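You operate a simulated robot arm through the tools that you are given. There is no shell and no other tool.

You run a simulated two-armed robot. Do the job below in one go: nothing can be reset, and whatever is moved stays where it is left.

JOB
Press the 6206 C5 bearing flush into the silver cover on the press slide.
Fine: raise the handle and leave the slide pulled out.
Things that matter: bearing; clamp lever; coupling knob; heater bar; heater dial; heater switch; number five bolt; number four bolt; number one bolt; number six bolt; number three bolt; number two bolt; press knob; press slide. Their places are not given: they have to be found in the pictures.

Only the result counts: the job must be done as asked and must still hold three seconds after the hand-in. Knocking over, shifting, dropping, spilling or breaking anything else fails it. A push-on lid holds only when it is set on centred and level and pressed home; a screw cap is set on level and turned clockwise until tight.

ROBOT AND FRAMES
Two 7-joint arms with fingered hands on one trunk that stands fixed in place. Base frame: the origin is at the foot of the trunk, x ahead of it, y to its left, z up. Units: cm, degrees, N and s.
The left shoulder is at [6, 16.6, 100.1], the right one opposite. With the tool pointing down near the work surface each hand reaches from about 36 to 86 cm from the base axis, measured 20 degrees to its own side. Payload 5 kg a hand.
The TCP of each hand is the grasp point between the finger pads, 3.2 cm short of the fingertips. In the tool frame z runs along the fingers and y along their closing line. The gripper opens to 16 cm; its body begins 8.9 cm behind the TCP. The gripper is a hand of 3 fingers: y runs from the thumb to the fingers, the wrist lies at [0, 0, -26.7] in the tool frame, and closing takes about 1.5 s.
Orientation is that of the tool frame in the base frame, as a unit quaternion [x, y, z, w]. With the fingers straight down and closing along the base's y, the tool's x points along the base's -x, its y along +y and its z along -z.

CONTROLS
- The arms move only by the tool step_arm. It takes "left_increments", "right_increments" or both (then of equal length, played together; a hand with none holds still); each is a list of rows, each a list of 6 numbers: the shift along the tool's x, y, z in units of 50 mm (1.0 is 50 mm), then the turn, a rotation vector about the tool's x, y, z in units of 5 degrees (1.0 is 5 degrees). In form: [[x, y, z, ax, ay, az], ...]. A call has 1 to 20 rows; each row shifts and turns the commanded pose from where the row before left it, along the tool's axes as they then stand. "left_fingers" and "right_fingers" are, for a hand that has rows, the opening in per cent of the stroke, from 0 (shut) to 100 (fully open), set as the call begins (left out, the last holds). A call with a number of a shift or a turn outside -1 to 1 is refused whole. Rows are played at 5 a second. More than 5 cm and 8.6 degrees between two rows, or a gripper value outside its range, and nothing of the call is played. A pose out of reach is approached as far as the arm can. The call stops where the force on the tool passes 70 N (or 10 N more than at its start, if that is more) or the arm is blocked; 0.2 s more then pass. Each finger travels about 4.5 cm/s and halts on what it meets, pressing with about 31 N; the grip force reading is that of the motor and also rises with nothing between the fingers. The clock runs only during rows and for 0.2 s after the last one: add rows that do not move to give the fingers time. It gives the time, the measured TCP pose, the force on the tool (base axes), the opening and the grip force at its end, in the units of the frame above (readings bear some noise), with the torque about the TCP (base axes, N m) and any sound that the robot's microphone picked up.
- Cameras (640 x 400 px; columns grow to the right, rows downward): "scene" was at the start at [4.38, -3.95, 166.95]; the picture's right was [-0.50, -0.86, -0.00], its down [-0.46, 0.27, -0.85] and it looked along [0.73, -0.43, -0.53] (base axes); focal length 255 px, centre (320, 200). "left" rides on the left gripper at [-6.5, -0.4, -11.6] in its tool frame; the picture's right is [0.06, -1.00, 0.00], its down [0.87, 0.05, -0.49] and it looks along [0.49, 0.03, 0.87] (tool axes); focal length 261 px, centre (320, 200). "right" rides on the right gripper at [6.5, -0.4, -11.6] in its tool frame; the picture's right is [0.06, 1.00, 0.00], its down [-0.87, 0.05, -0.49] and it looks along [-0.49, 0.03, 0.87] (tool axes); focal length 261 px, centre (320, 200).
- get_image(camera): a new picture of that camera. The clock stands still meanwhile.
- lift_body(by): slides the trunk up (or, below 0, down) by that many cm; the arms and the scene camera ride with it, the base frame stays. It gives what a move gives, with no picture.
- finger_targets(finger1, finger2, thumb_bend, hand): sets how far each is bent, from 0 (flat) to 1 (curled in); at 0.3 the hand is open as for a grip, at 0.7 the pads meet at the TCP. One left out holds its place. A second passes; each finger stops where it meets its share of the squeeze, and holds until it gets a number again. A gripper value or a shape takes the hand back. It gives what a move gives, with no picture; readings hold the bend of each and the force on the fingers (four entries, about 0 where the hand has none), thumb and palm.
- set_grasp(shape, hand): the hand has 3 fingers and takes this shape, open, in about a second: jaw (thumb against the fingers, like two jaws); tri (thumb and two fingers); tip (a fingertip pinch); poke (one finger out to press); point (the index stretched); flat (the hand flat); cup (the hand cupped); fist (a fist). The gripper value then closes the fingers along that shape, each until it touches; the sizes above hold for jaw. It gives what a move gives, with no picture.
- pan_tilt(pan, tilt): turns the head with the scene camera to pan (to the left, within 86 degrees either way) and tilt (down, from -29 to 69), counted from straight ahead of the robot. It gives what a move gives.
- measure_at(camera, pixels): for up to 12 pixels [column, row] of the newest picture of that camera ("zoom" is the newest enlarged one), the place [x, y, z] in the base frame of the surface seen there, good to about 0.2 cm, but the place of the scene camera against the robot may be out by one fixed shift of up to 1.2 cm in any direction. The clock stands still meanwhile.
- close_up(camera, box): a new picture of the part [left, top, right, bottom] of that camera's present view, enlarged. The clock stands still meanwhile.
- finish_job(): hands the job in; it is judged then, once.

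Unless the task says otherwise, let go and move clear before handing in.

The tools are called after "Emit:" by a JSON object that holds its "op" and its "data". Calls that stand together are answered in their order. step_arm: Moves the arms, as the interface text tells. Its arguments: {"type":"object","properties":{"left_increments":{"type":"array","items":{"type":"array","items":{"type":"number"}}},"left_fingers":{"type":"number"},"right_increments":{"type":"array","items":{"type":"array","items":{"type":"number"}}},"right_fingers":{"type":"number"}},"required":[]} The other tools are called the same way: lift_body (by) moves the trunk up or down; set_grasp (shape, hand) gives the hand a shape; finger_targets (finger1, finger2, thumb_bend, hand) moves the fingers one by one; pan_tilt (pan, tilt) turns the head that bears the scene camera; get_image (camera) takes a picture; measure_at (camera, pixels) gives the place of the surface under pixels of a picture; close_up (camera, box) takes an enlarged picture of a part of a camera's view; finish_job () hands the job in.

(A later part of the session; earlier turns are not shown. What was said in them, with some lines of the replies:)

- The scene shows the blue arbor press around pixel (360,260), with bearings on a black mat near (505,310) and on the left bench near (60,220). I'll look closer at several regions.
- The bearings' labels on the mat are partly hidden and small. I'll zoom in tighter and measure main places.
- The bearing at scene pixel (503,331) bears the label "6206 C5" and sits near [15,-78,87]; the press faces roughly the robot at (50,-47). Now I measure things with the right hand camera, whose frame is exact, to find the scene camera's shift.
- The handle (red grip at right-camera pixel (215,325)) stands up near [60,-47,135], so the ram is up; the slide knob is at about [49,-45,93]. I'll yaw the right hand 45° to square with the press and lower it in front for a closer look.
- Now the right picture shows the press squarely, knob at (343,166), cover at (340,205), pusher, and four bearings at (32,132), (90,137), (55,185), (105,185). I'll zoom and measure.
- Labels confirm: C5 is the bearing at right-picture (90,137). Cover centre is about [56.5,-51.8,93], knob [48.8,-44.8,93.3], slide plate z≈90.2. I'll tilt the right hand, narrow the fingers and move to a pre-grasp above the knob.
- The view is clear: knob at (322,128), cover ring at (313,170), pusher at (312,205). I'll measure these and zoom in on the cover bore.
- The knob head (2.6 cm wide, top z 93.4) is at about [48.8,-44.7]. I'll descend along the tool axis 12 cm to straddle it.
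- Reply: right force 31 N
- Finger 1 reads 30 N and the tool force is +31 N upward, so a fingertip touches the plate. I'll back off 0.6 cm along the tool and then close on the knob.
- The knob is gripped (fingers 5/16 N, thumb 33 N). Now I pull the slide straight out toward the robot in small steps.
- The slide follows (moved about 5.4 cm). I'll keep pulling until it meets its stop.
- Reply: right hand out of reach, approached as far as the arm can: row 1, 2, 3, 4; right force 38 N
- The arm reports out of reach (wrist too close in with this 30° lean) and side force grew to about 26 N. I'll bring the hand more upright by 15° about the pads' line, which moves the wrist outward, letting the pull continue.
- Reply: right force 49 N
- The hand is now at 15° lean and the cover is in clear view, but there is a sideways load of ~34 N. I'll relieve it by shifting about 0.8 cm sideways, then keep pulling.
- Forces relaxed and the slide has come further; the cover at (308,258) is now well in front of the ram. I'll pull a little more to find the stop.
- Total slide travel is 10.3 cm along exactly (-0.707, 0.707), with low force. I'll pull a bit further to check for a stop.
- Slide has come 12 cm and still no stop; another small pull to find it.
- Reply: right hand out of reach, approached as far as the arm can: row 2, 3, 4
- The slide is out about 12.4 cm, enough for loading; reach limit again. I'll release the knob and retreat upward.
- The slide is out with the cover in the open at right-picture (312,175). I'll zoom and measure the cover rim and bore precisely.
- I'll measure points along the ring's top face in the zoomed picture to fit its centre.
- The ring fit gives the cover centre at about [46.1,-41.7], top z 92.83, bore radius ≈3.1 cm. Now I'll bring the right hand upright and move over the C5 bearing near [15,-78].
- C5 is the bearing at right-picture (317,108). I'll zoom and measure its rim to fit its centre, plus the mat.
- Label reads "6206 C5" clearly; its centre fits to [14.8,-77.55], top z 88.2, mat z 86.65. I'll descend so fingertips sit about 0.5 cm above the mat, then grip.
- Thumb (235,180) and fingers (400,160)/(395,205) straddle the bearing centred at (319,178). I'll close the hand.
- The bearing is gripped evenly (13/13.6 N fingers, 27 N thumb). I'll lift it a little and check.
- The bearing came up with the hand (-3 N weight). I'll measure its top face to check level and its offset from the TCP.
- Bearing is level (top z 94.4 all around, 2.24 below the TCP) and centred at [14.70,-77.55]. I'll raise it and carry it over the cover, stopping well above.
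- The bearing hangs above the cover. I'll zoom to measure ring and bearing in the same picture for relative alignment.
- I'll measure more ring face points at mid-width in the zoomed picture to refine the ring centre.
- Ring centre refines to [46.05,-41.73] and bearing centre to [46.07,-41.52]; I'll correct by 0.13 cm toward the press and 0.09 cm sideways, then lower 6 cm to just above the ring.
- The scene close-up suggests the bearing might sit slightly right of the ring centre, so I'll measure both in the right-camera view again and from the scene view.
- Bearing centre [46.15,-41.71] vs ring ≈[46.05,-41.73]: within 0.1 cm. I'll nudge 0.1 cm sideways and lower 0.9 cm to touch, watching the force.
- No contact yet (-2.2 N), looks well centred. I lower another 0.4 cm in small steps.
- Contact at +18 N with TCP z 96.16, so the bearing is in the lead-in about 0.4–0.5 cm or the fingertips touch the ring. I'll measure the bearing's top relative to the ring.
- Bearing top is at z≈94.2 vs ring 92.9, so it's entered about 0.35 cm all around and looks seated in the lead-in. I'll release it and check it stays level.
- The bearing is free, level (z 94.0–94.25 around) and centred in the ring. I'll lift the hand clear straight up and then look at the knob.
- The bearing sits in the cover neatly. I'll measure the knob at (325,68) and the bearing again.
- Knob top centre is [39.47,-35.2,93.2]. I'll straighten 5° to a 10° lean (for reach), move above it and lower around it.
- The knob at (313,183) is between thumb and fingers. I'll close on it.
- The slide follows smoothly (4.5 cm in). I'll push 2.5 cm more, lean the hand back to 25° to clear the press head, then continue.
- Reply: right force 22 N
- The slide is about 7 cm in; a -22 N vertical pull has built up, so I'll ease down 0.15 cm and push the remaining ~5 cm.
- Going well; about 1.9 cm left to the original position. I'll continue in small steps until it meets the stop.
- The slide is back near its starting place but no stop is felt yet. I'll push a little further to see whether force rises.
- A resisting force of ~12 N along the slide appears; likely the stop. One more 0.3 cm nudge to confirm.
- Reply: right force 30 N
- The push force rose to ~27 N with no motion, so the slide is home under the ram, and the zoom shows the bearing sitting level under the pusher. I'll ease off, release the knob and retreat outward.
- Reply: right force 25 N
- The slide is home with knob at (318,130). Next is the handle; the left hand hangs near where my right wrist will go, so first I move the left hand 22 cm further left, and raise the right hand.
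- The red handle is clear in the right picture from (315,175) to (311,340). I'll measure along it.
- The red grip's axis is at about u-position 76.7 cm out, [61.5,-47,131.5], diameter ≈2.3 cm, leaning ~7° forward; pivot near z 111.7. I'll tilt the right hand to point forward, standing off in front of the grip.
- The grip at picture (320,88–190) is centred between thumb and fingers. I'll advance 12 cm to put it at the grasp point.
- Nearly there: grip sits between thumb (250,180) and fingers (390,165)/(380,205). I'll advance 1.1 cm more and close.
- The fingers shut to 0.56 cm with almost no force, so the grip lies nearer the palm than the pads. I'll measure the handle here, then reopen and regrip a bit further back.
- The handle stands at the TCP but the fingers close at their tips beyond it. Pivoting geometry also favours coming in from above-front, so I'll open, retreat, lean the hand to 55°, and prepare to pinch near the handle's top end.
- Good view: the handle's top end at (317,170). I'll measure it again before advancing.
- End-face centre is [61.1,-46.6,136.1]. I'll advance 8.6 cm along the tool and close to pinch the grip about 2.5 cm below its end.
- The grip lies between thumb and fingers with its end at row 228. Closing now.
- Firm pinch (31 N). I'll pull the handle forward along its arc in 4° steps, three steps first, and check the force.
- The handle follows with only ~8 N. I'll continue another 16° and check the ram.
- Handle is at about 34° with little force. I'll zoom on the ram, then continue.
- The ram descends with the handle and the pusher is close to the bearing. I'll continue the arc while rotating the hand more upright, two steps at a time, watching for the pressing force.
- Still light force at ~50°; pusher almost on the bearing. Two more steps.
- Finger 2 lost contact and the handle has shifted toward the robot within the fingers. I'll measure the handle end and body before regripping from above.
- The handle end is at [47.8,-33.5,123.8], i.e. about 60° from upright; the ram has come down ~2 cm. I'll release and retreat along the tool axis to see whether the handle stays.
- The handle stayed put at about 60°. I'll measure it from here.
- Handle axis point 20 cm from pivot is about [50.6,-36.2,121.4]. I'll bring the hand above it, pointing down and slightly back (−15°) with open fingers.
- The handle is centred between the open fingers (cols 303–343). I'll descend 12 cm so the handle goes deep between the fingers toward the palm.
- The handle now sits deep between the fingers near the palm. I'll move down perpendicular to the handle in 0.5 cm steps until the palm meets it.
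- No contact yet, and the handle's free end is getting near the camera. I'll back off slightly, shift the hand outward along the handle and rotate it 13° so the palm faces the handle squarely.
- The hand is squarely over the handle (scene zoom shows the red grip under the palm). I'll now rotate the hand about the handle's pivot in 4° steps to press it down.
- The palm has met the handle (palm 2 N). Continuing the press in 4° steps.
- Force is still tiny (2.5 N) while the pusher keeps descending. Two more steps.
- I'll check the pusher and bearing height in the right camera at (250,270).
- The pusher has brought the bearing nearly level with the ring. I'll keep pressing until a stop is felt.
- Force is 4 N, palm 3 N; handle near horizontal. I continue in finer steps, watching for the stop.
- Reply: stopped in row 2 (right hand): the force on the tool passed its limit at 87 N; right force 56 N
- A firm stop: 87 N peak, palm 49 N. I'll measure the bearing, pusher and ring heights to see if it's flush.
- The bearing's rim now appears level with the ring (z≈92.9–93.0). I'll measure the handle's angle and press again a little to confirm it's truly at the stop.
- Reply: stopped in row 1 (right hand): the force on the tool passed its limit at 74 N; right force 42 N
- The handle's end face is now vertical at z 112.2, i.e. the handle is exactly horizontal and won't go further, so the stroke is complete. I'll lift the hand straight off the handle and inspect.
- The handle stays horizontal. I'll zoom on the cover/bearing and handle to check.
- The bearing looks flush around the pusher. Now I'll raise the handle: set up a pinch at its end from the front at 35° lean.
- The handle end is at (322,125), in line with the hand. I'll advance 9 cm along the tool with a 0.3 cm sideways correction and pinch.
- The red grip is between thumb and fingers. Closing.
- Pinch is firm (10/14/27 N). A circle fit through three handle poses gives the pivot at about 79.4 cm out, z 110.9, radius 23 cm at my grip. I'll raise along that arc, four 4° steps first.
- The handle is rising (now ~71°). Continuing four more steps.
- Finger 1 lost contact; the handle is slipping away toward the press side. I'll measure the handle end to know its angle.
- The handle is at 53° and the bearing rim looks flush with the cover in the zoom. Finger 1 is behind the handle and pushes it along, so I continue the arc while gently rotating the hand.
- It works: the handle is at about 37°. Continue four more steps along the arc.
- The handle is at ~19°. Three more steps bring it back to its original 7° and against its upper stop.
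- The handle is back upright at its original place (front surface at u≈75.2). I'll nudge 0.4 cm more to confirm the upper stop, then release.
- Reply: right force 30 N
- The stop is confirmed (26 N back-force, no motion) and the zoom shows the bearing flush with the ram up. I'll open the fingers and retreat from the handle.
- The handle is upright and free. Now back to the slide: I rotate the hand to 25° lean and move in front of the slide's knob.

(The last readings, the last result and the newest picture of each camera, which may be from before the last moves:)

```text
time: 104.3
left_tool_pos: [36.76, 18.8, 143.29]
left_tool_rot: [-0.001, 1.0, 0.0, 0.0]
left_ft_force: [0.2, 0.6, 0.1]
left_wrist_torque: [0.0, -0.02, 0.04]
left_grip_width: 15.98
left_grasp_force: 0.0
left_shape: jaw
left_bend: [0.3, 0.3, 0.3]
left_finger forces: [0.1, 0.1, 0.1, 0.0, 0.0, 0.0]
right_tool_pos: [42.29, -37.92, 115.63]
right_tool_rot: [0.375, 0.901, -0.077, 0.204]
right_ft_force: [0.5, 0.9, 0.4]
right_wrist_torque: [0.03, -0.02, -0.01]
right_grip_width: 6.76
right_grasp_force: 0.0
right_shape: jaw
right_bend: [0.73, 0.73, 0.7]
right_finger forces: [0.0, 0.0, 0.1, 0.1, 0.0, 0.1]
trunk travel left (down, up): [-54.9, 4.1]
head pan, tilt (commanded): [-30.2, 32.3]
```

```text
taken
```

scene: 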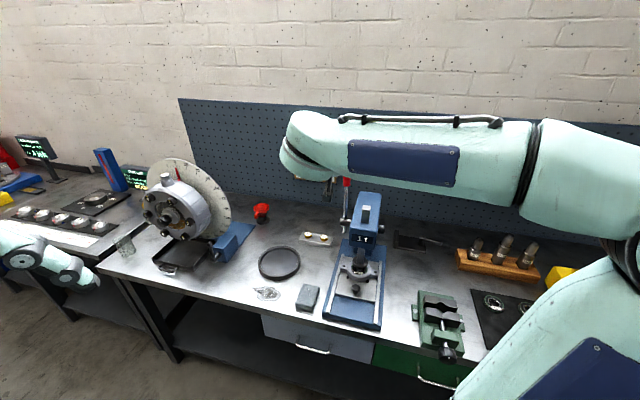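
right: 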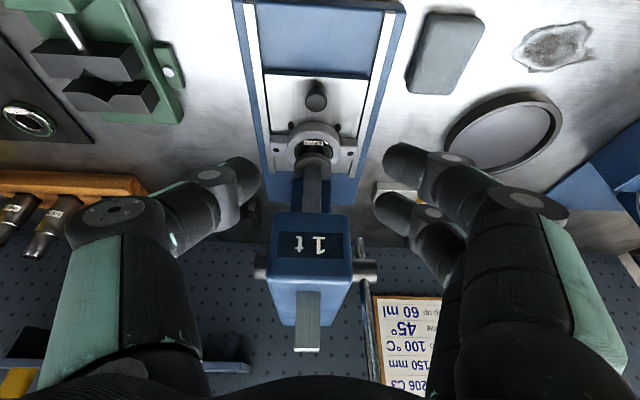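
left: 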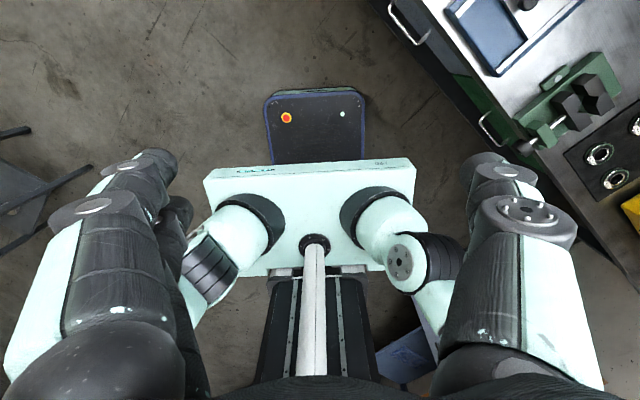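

From here the bearing in the cover is visible at (315,148). I'll zoom and measure its flushness and the knob.

Emit:
{"op": "close_up", "data": {"camera": "right", "box": [270, 70, 360, 180]}}

Emit:
{"op": "measure_at", "data": {"camera": "right", "pixels": [[317, 90], [317, 97], [317, 104], [314, 126], [300, 133], [328, 133], [314, 137], [306, 140], [322, 140], [314, 142], [313, 170]]}}

```text
3.64 times, centred on (315, 125) of right
```

zoom: 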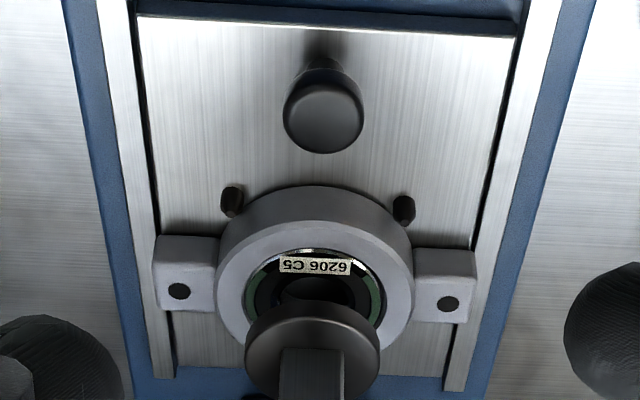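

```text
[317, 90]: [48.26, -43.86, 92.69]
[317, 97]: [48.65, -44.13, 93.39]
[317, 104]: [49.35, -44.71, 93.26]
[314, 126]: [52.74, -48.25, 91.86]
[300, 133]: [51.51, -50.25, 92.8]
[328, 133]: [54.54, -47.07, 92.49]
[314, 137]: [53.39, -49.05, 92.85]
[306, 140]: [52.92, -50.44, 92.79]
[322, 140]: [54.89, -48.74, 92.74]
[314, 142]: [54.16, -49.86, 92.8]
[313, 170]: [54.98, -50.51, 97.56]
```

The bearing face (z≈92.8) matches the ring (92.8–92.85): flush. Now I descend to the knob at [49.1,-44.5,93.3].

Emit:
{"op": "step_arm", "data": {"right_increments": [[0.033, -0.005, 0.8, 0, 0, 0], [0.033, -0.005, 0.8, 0, 0, 0], [0.033, -0.005, 0.8, 0, 0, 0], [0.033, -0.005, 0.8, 0, 0, 0], [0.033, -0.005, 0.7, 0, 0, 0], [0.033, -0.005, 0.4, 0, 0, 0], [0.033, 0, 0.25, 0, 0, 0], [0, 0, 0, 0, 0, 0]]}}

Emit:
{"op": "get_image", "data": {"camera": "right"}}

```text
time: 106.1
left_tool_pos: [36.78, 18.75, 143.26]
left_tool_rot: [-0.002, 1.0, 0.0, 0.0]
left_ft_force: [0.1, 0.4, -0.2]
left_wrist_torque: [-0.01, 0.03, 0.01]
left_grip_width: 15.99
left_grasp_force: 0.1
left_shape: jaw
left_bend: [0.3, 0.3, 0.3]
left_finger forces: [0.0, 0.0, 0.0, 0.0, 0.0, 0.1]
right_tool_pos: [48.61, -43.68, 94.21]
right_tool_rot: [0.376, 0.901, -0.076, 0.205]
right_ft_force: [-0.3, -0.9, -0.4]
right_wrist_torque: [0.0, 0.01, 0.02]
right_grip_width: 6.74
right_grasp_force: 0.1
right_shape: jaw
right_bend: [0.73, 0.73, 0.7]
right_finger forces: [0.0, 0.1, 0.0, 0.1, 0.0, 0.0]
trunk travel left (down, up): [-54.9, 4.1]
head pan, tilt (commanded): [-30.2, 32.3]
```

```text
taken
```

right: 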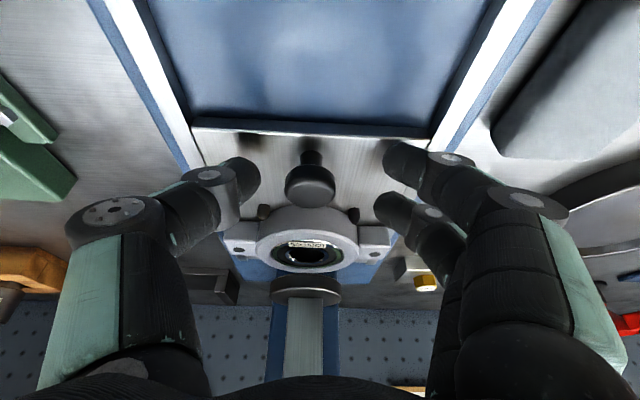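

The knob at (311,185) is between the fingers. I shift 0.25 cm sideways and close.

Emit:
{"op": "step_arm", "data": {"right_increments": [[0, -0.05, 0, 0, 0, 0], [0, 0, 0, 0, 0, 0]]}}

Emit:
{"op": "step_arm", "data": {"right_increments": [[0, 0, 0, 0, 0, 0], [0, 0, 0, 0, 0, 0], [0, 0, 0, 0, 0, 0], [0, 0, 0, 0, 0, 0], [0, 0, 0, 0, 0, 0], [0, 0, 0, 0, 0, 0], [0, 0, 0, 0, 0, 0]], "right_fingers": 5}}

Emit:
{"op": "get_image", "data": {"camera": "right"}}

```text
time: 106.7
left_tool_pos: [36.81, 18.77, 143.3]
left_tool_rot: [-0.002, 1.0, 0.0, 0.0]
left_ft_force: [0.0, 0.1, 0.3]
left_wrist_torque: [-0.01, 0.0, -0.01]
left_grip_width: 15.99
left_grasp_force: 0.1
left_shape: jaw
left_bend: [0.3, 0.3, 0.3]
left_finger forces: [0.0, 0.0, 0.0, 0.0, 0.0, 0.0]
right_tool_pos: [48.59, -43.87, 94.42]
right_tool_rot: [0.376, 0.901, -0.077, 0.205]
right_ft_force: [0.1, 0.8, -0.4]
right_wrist_torque: [0.03, 0.01, 0.02]
right_grip_width: 6.75
right_grasp_force: 0.0
right_shape: jaw
right_bend: [0.73, 0.73, 0.7]
right_finger forces: [0.1, 0.0, 0.1, 0.0, 0.0, 0.0]
trunk travel left (down, up): [-54.9, 4.1]
head pan, tilt (commanded): [-30.2, 32.3]
```

```text
time: 108.3
left_tool_pos: [36.73, 18.8, 143.31]
left_tool_rot: [-0.002, 1.0, -0.001, 0.0]
left_ft_force: [-0.1, -0.4, -0.6]
left_wrist_torque: [0.01, 0.0, -0.01]
left_grip_width: 15.97
left_grasp_force: 0.1
left_shape: jaw
left_bend: [0.3, 0.3, 0.3]
left_finger forces: [0.0, 0.0, 0.0, 0.0, 0.0, 0.0]
right_tool_pos: [48.32, -43.89, 94.3]
right_tool_rot: [0.375, 0.901, -0.076, 0.204]
right_ft_force: [-4.4, -4.3, -3.1]
right_wrist_torque: [-0.17, 0.18, -0.07]
right_grip_width: 1.64
right_grasp_force: 31.1
right_shape: jaw
right_bend: [0.71, 0.72, 0.7]
right_finger forces: [10.6, 12.1, 0.0, 0.0, 30.1, 0.0]
trunk travel left (down, up): [-54.9, 4.1]
head pan, tilt (commanded): [-30.2, 32.3]
```

```text
taken
```

right: 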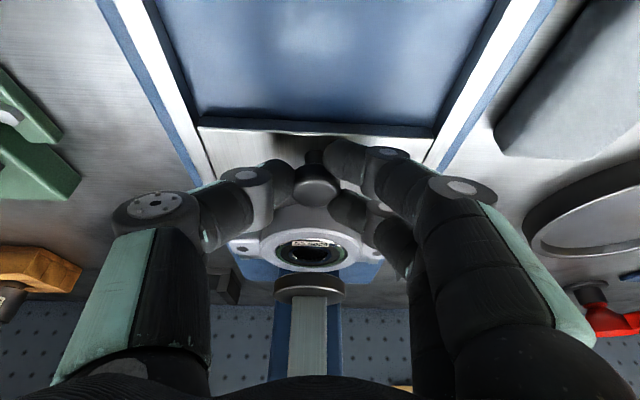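

Gripped. I pull the slide out 5 cm, then straighten the hand and continue.

Emit:
{"op": "step_arm", "data": {"right_increments": [[0.18, 0, -0.085, 0, 0, 0], [0.18, 0, -0.085, 0, 0, 0], [0.18, 0, -0.085, 0, 0, 0], [0.18, 0, -0.085, 0, 0, 0], [0, 0, 0, 0, 1, 0], [0, 0, 0, 0, 1, 0], [0, 0, 0, 0, 1, 0], [0, 0, 0, 0, 0, 0]]}}

Emit:
{"op": "get_image", "data": {"camera": "right"}}

```text
time: 110.1
left_tool_pos: [36.65, 18.94, 143.44]
left_tool_rot: [-0.001, 1.0, -0.001, 0.002]
left_ft_force: [0.2, -0.6, -0.8]
left_wrist_torque: [0.02, 0.02, 0.0]
left_grip_width: 15.99
left_grasp_force: 0.1
left_shape: jaw
left_bend: [0.3, 0.3, 0.3]
left_finger forces: [0.0, 0.0, 0.1, 0.1, 0.0, 0.0]
right_tool_pos: [45.68, -41.01, 94.63]
right_tool_rot: [0.381, 0.92, -0.025, 0.087]
right_ft_force: [-6.3, -5.5, 19.8]
right_wrist_torque: [-0.57, -0.07, 0.07]
right_grip_width: 1.73
right_grasp_force: 31.2
right_shape: jaw
right_bend: [0.71, 0.73, 0.7]
right_finger forces: [10.6, 19.7, 0.0, 0.1, 37.7, 0.0]
trunk travel left (down, up): [-54.9, 4.1]
head pan, tilt (commanded): [-30.2, 32.3]
```

```text
taken
```

right: 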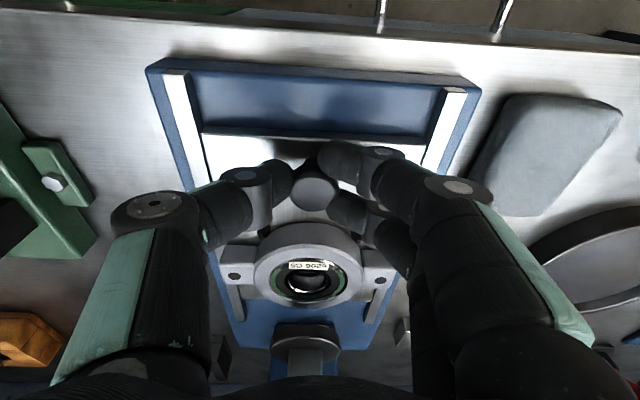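

The slide follows (~4 cm out) with the bearing clearly seated. Continue pulling 8.4 cm.

Emit:
{"op": "step_arm", "data": {"right_increments": [[0, 0, -0.03, 0, 0, 0], [0.236, 0, -0.042, 0, 0, 0], [0.236, 0, -0.042, 0, 0, 0], [0.236, 0, -0.042, 0, 0, 0], [0.236, 0, -0.042, 0, 0, 0], [0.236, 0, -0.042, 0, 0, 0], [0.236, 0, -0.042, 0, 0, 0], [0.236, 0, -0.042, 0, 0, 0], [0, 0, 0, 0, 0, 0]]}}

Emit:
{"op": "get_image", "data": {"camera": "right"}}

```text
time: 112.1
left_tool_pos: [36.74, 18.74, 143.4]
left_tool_rot: [-0.002, 1.0, 0.001, -0.001]
left_ft_force: [0.3, 0.5, 0.0]
left_wrist_torque: [-0.02, 0.02, 0.01]
left_grip_width: 16.0
left_grasp_force: 0.1
left_shape: jaw
left_bend: [0.3, 0.3, 0.3]
left_finger forces: [0.1, 0.0, 0.1, 0.0, 0.0, 0.0]
right_tool_pos: [39.76, -35.04, 94.51]
right_tool_rot: [0.383, 0.92, -0.027, 0.084]
right_ft_force: [-3.2, -1.9, -2.4]
right_wrist_torque: [-0.18, -0.05, 0.1]
right_grip_width: 1.68
right_grasp_force: 30.9
right_shape: jaw
right_bend: [0.71, 0.73, 0.7]
right_finger forces: [10.8, 16.2, 0.1, 0.0, 27.8, 0.1]
trunk travel left (down, up): [-54.9, 4.1]
head pan, tilt (commanded): [-30.2, 32.3]
```

```text
taken
```

right: 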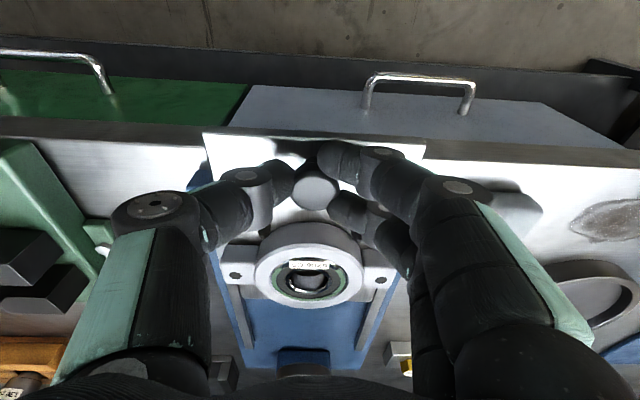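

Slide is ~12.4 cm out again. I'll straighten the hand 10° and pull further until a stop is felt.

Emit:
{"op": "step_arm", "data": {"right_increments": [[0, 0, 0, 0, 1, 0], [0, 0, 0, 0, 1, 0], [0.1, 0, 0, 0, 0, 0], [0.1, 0, 0, 0, 0, 0], [0.1, 0, 0, 0, 0, 0], [0, 0, 0, 0, 0, 0]]}}

Emit:
{"op": "get_image", "data": {"camera": "right"}}

```text
time: 113.5
left_tool_pos: [36.78, 18.5, 143.22]
left_tool_rot: [-0.002, 1.0, 0.002, 0.0]
left_ft_force: [0.4, -1.1, -0.2]
left_wrist_torque: [0.09, 0.07, -0.02]
left_grip_width: 16.01
left_grasp_force: 0.1
left_shape: jaw
left_bend: [0.3, 0.3, 0.3]
left_finger forces: [0.0, 0.0, 0.0, 0.0, 0.0, 0.1]
right_tool_pos: [38.88, -34.06, 94.55]
right_tool_rot: [0.382, 0.924, 0.008, 0.003]
right_ft_force: [2.8, -12.6, 10.7]
right_wrist_torque: [-0.32, -0.13, -0.1]
right_grip_width: 1.53
right_grasp_force: 30.9
right_shape: jaw
right_bend: [0.74, 0.73, 0.7]
right_finger forces: [0.0, 21.9, 0.1, 0.0, 21.7, 0.0]
trunk travel left (down, up): [-54.9, 4.1]
head pan, tilt (commanded): [-30.2, 32.3]
```

```text
taken
```

right: 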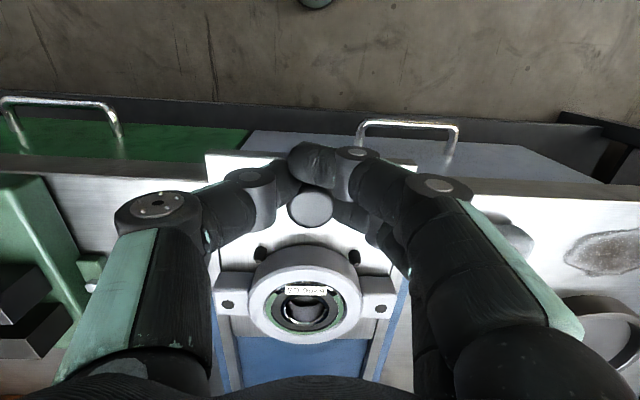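

Resistance of ~11 N appears along the slide and the knob slipped a bit in the fingers, so it is at (or very near) its outer stop. One small extra pull to confirm.

Emit:
{"op": "step_arm", "data": {"right_increments": [[0.06, 0, 0, 0, 0, 0], [0, 0, 0, 0, 0, 0]]}}

Emit:
{"op": "get_image", "data": {"camera": "right"}}

```text
time: 114.1
left_tool_pos: [36.75, 18.92, 143.24]
left_tool_rot: [-0.001, 1.0, -0.001, 0.001]
left_ft_force: [0.5, 0.0, 1.0]
left_wrist_torque: [-0.03, -0.02, 0.01]
left_grip_width: 15.96
left_grasp_force: 0.0
left_shape: jaw
left_bend: [0.3, 0.3, 0.3]
left_finger forces: [0.1, 0.1, 0.1, 0.0, 0.0, 0.0]
right_tool_pos: [38.48, -33.66, 94.61]
right_tool_rot: [0.382, 0.924, 0.007, 0.005]
right_ft_force: [8.8, 10.0, 0.3]
right_wrist_torque: [0.19, -0.18, 0.27]
right_grip_width: 0.96
right_grasp_force: 30.4
right_shape: jaw
right_bend: [0.74, 0.72, 0.72]
right_finger forces: [0.0, 12.2, 0.0, 0.1, 0.0, 0.0]
trunk travel left (down, up): [-54.9, 4.1]
head pan, tilt (commanded): [-30.2, 32.3]
```

```text
taken
```

right: 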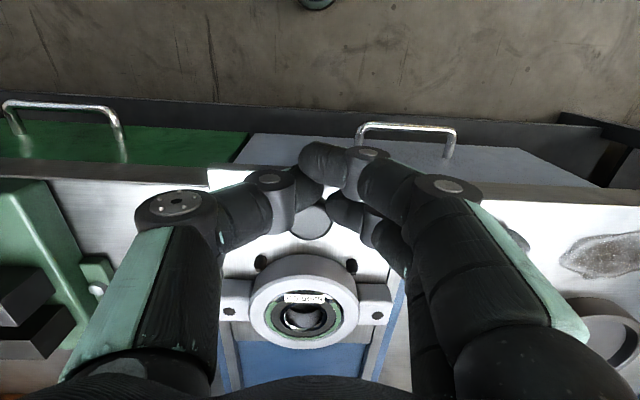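

The slide is at its stop; the fingers slipped past the knob. I'll open and lift straight up, then verify the final state.

Emit:
{"op": "step_arm", "data": {"right_increments": [[0, 0, 0, 0, 0, 0], [0, 0, 0, 0, 0, 0], [0, 0, 0, 0, 0, 0], [0, 0, 0, 0, 0, 0], [0, 0, -0.3, 0, 0, 0], [0, 0, -0.6, 0, 0, 0], [0, 0, -0.8, 0, 0, 0], [0, 0, -0.8, 0, 0, 0], [0, 0, -0.8, 0, 0, 0], [0, 0, 0, 0, 0, 0]], "right_fingers": 45}}

Emit:
{"op": "get_image", "data": {"camera": "right"}}

Emit:
{"op": "get_image", "data": {"camera": "scene"}}

```text
time: 116.3
left_tool_pos: [36.79, 18.71, 143.28]
left_tool_rot: [-0.002, 1.0, 0.0, 0.0]
left_ft_force: [-0.3, 0.8, -0.4]
left_wrist_torque: [0.0, 0.02, 0.0]
left_grip_width: 15.98
left_grasp_force: 0.2
left_shape: jaw
left_bend: [0.3, 0.3, 0.3]
left_finger forces: [0.0, 0.0, 0.0, 0.0, 0.0, 0.1]
right_tool_pos: [38.5, -33.75, 110.84]
right_tool_rot: [0.383, 0.924, 0.007, 0.004]
right_ft_force: [0.6, 0.2, -0.1]
right_wrist_torque: [-0.01, 0.03, 0.01]
right_grip_width: 7.17
right_grasp_force: 0.0
right_shape: jaw
right_bend: [0.73, 0.73, 0.7]
right_finger forces: [0.0, 0.1, 0.0, 0.1, 0.0, 0.0]
trunk travel left (down, up): [-54.9, 4.1]
head pan, tilt (commanded): [-30.2, 32.3]
```

```text
taken
```

right: 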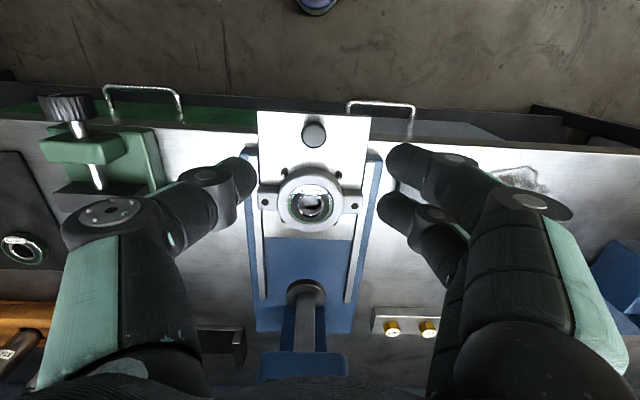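

```text
taken
```

scene: 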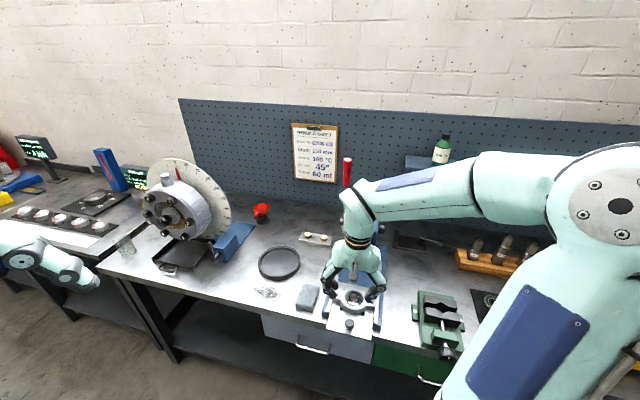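

The slide is pulled out with the bearing in the cover at right-picture (310,205), and the handle is up. I'll verify flushness and the slide position in detail.

Emit:
{"op": "close_up", "data": {"camera": "right", "box": [260, 160, 365, 245]}}

Emit:
{"op": "measure_at", "data": {"camera": "zoom", "pixels": [[310, 130], [310, 152], [230, 210], [245, 215], [375, 210], [390, 215], [305, 285], [305, 300], [260, 160], [355, 160], [265, 265], [350, 265]]}}

Emit:
{"op": "measure_at", "data": {"camera": "right", "pixels": [[314, 134], [313, 122], [314, 145]]}}

Emit:
{"op": "close_up", "data": {"camera": "scene", "box": [310, 260, 400, 345]}}

```text
4.71 times, centred on (312, 202) of right
```

zoom: 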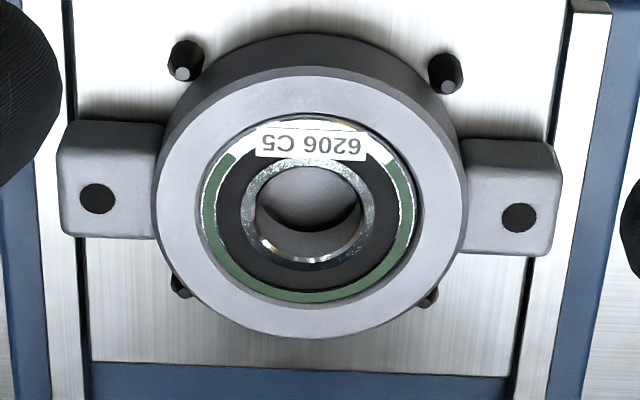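

```text
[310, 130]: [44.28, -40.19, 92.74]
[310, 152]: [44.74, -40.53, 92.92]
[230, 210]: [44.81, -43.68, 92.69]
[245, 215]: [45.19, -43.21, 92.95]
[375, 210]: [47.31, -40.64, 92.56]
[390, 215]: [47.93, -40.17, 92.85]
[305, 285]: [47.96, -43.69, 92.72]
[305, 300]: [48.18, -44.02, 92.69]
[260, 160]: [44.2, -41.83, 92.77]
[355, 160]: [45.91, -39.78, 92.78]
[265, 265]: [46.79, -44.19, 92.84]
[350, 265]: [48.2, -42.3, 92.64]
```

```text
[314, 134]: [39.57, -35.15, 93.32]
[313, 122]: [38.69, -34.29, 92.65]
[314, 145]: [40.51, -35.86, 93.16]
```

```text
4.71 times, centred on (355, 302) of scene
```

zoom: 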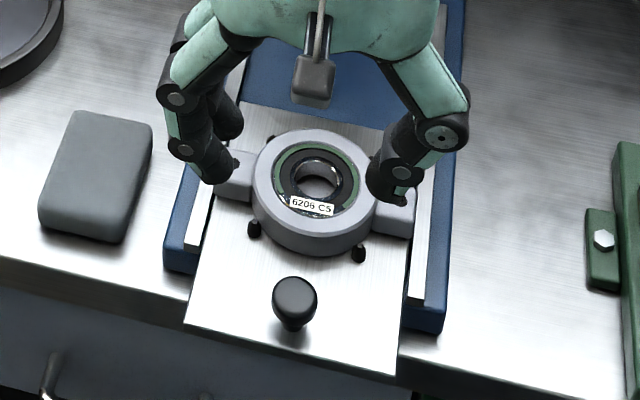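

All points on the bearing face read 92.6–92.95 against the ring's ~92.8, so it's flush, and the knob is back at its outer-stop position [39.57,-35.15]. I'll raise the hand clear and take a last look.

Emit:
{"op": "step_arm", "data": {"right_increments": [[0, 0, -0.8, 0, 0, 0], [0, 0, -0.8, 0, 0, 0], [0, 0, -0.8, 0, 0, 0], [0, 0, -0.8, 0, 0, 0], [0, -0.8, 0, 0, 0, 0], [0, -0.8, 0, 0, 0, 0], [0, -0.8, 0, 0, 0, 0], [0, 0, 0, 0, 0, 0], [0, 0, 0, 0, 0, 0], [0, 0, 0, 0, 0, 0]]}}

Emit:
{"op": "get_image", "data": {"camera": "scene"}}

Emit:
{"op": "get_image", "data": {"camera": "right"}}

Emit:
{"op": "close_up", "data": {"camera": "scene", "box": [290, 140, 420, 345]}}

```text
time: 118.5
left_tool_pos: [36.77, 18.85, 143.3]
left_tool_rot: [-0.001, 1.0, 0.001, 0.0]
left_ft_force: [-0.3, 0.3, -1.0]
left_wrist_torque: [0.01, -0.04, -0.01]
left_grip_width: 15.96
left_grasp_force: 0.2
left_shape: jaw
left_bend: [0.3, 0.3, 0.3]
left_finger forces: [0.1, 0.0, 0.1, 0.0, 0.1, 0.0]
right_tool_pos: [29.63, -42.62, 126.84]
right_tool_rot: [0.383, 0.924, 0.007, 0.004]
right_ft_force: [0.7, 0.7, 1.0]
right_wrist_torque: [-0.03, 0.02, -0.02]
right_grip_width: 7.17
right_grasp_force: 0.1
right_shape: jaw
right_bend: [0.73, 0.73, 0.7]
right_finger forces: [0.0, 0.0, 0.0, 0.0, 0.0, 0.0]
trunk travel left (down, up): [-54.9, 4.1]
head pan, tilt (commanded): [-30.2, 32.3]
```

```text
taken
```

scene: 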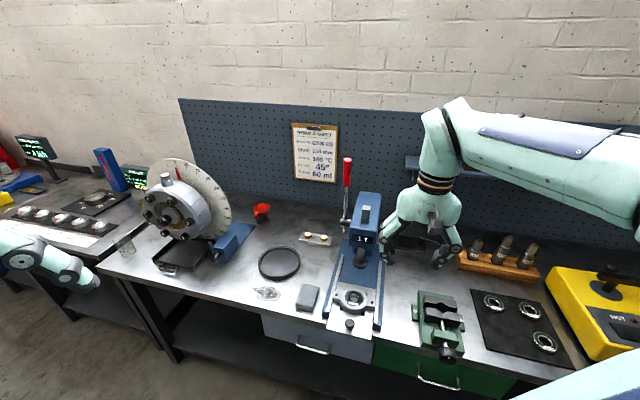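

```text
taken
```

right: 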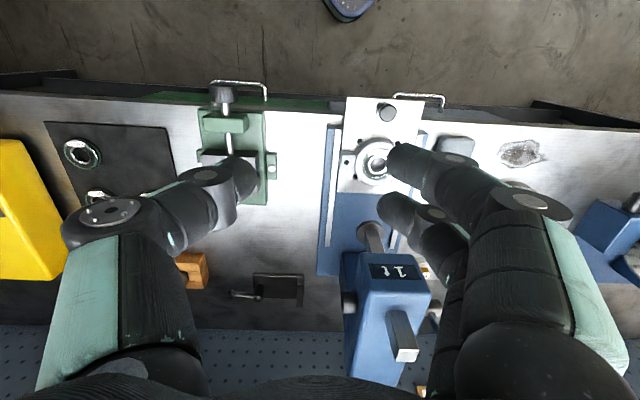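

```text
1.95 times, centred on (355, 242) of scene
```

zoom: 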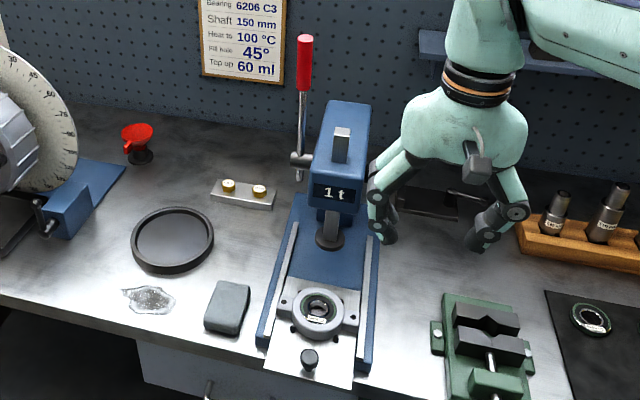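

The final pictures show the handle upright at (347,170), the slide pulled out with the C5 bearing flush in the silver cover at (353,298), the other bearings and tools untouched, and the hands clear. I hand the job in.

Emit:
{"op": "finish_job", "data": {}}

```text
The job is handed in.
```

The 6206 C5 bearing is pressed flush into the silver cover. The handle is raised to its upper stop and the slide is pulled out to its outer stop.

- **Flushness:** points on the bearing face measured 92.6–92.95 cm high and the cover ring about 92.8 cm, so they match within the camera's error of about 0.2 cm. The handle was pushed down until it would go no further, at about 87° from upright.
- **Slide:** it is about 13 cm out, the same position where it stopped on the first pull.
- **Surroundings:** the final pictures show the other bearings and tools where they were. Both hands are clear of the bench.

I handed the job in and have not seen the judgement.
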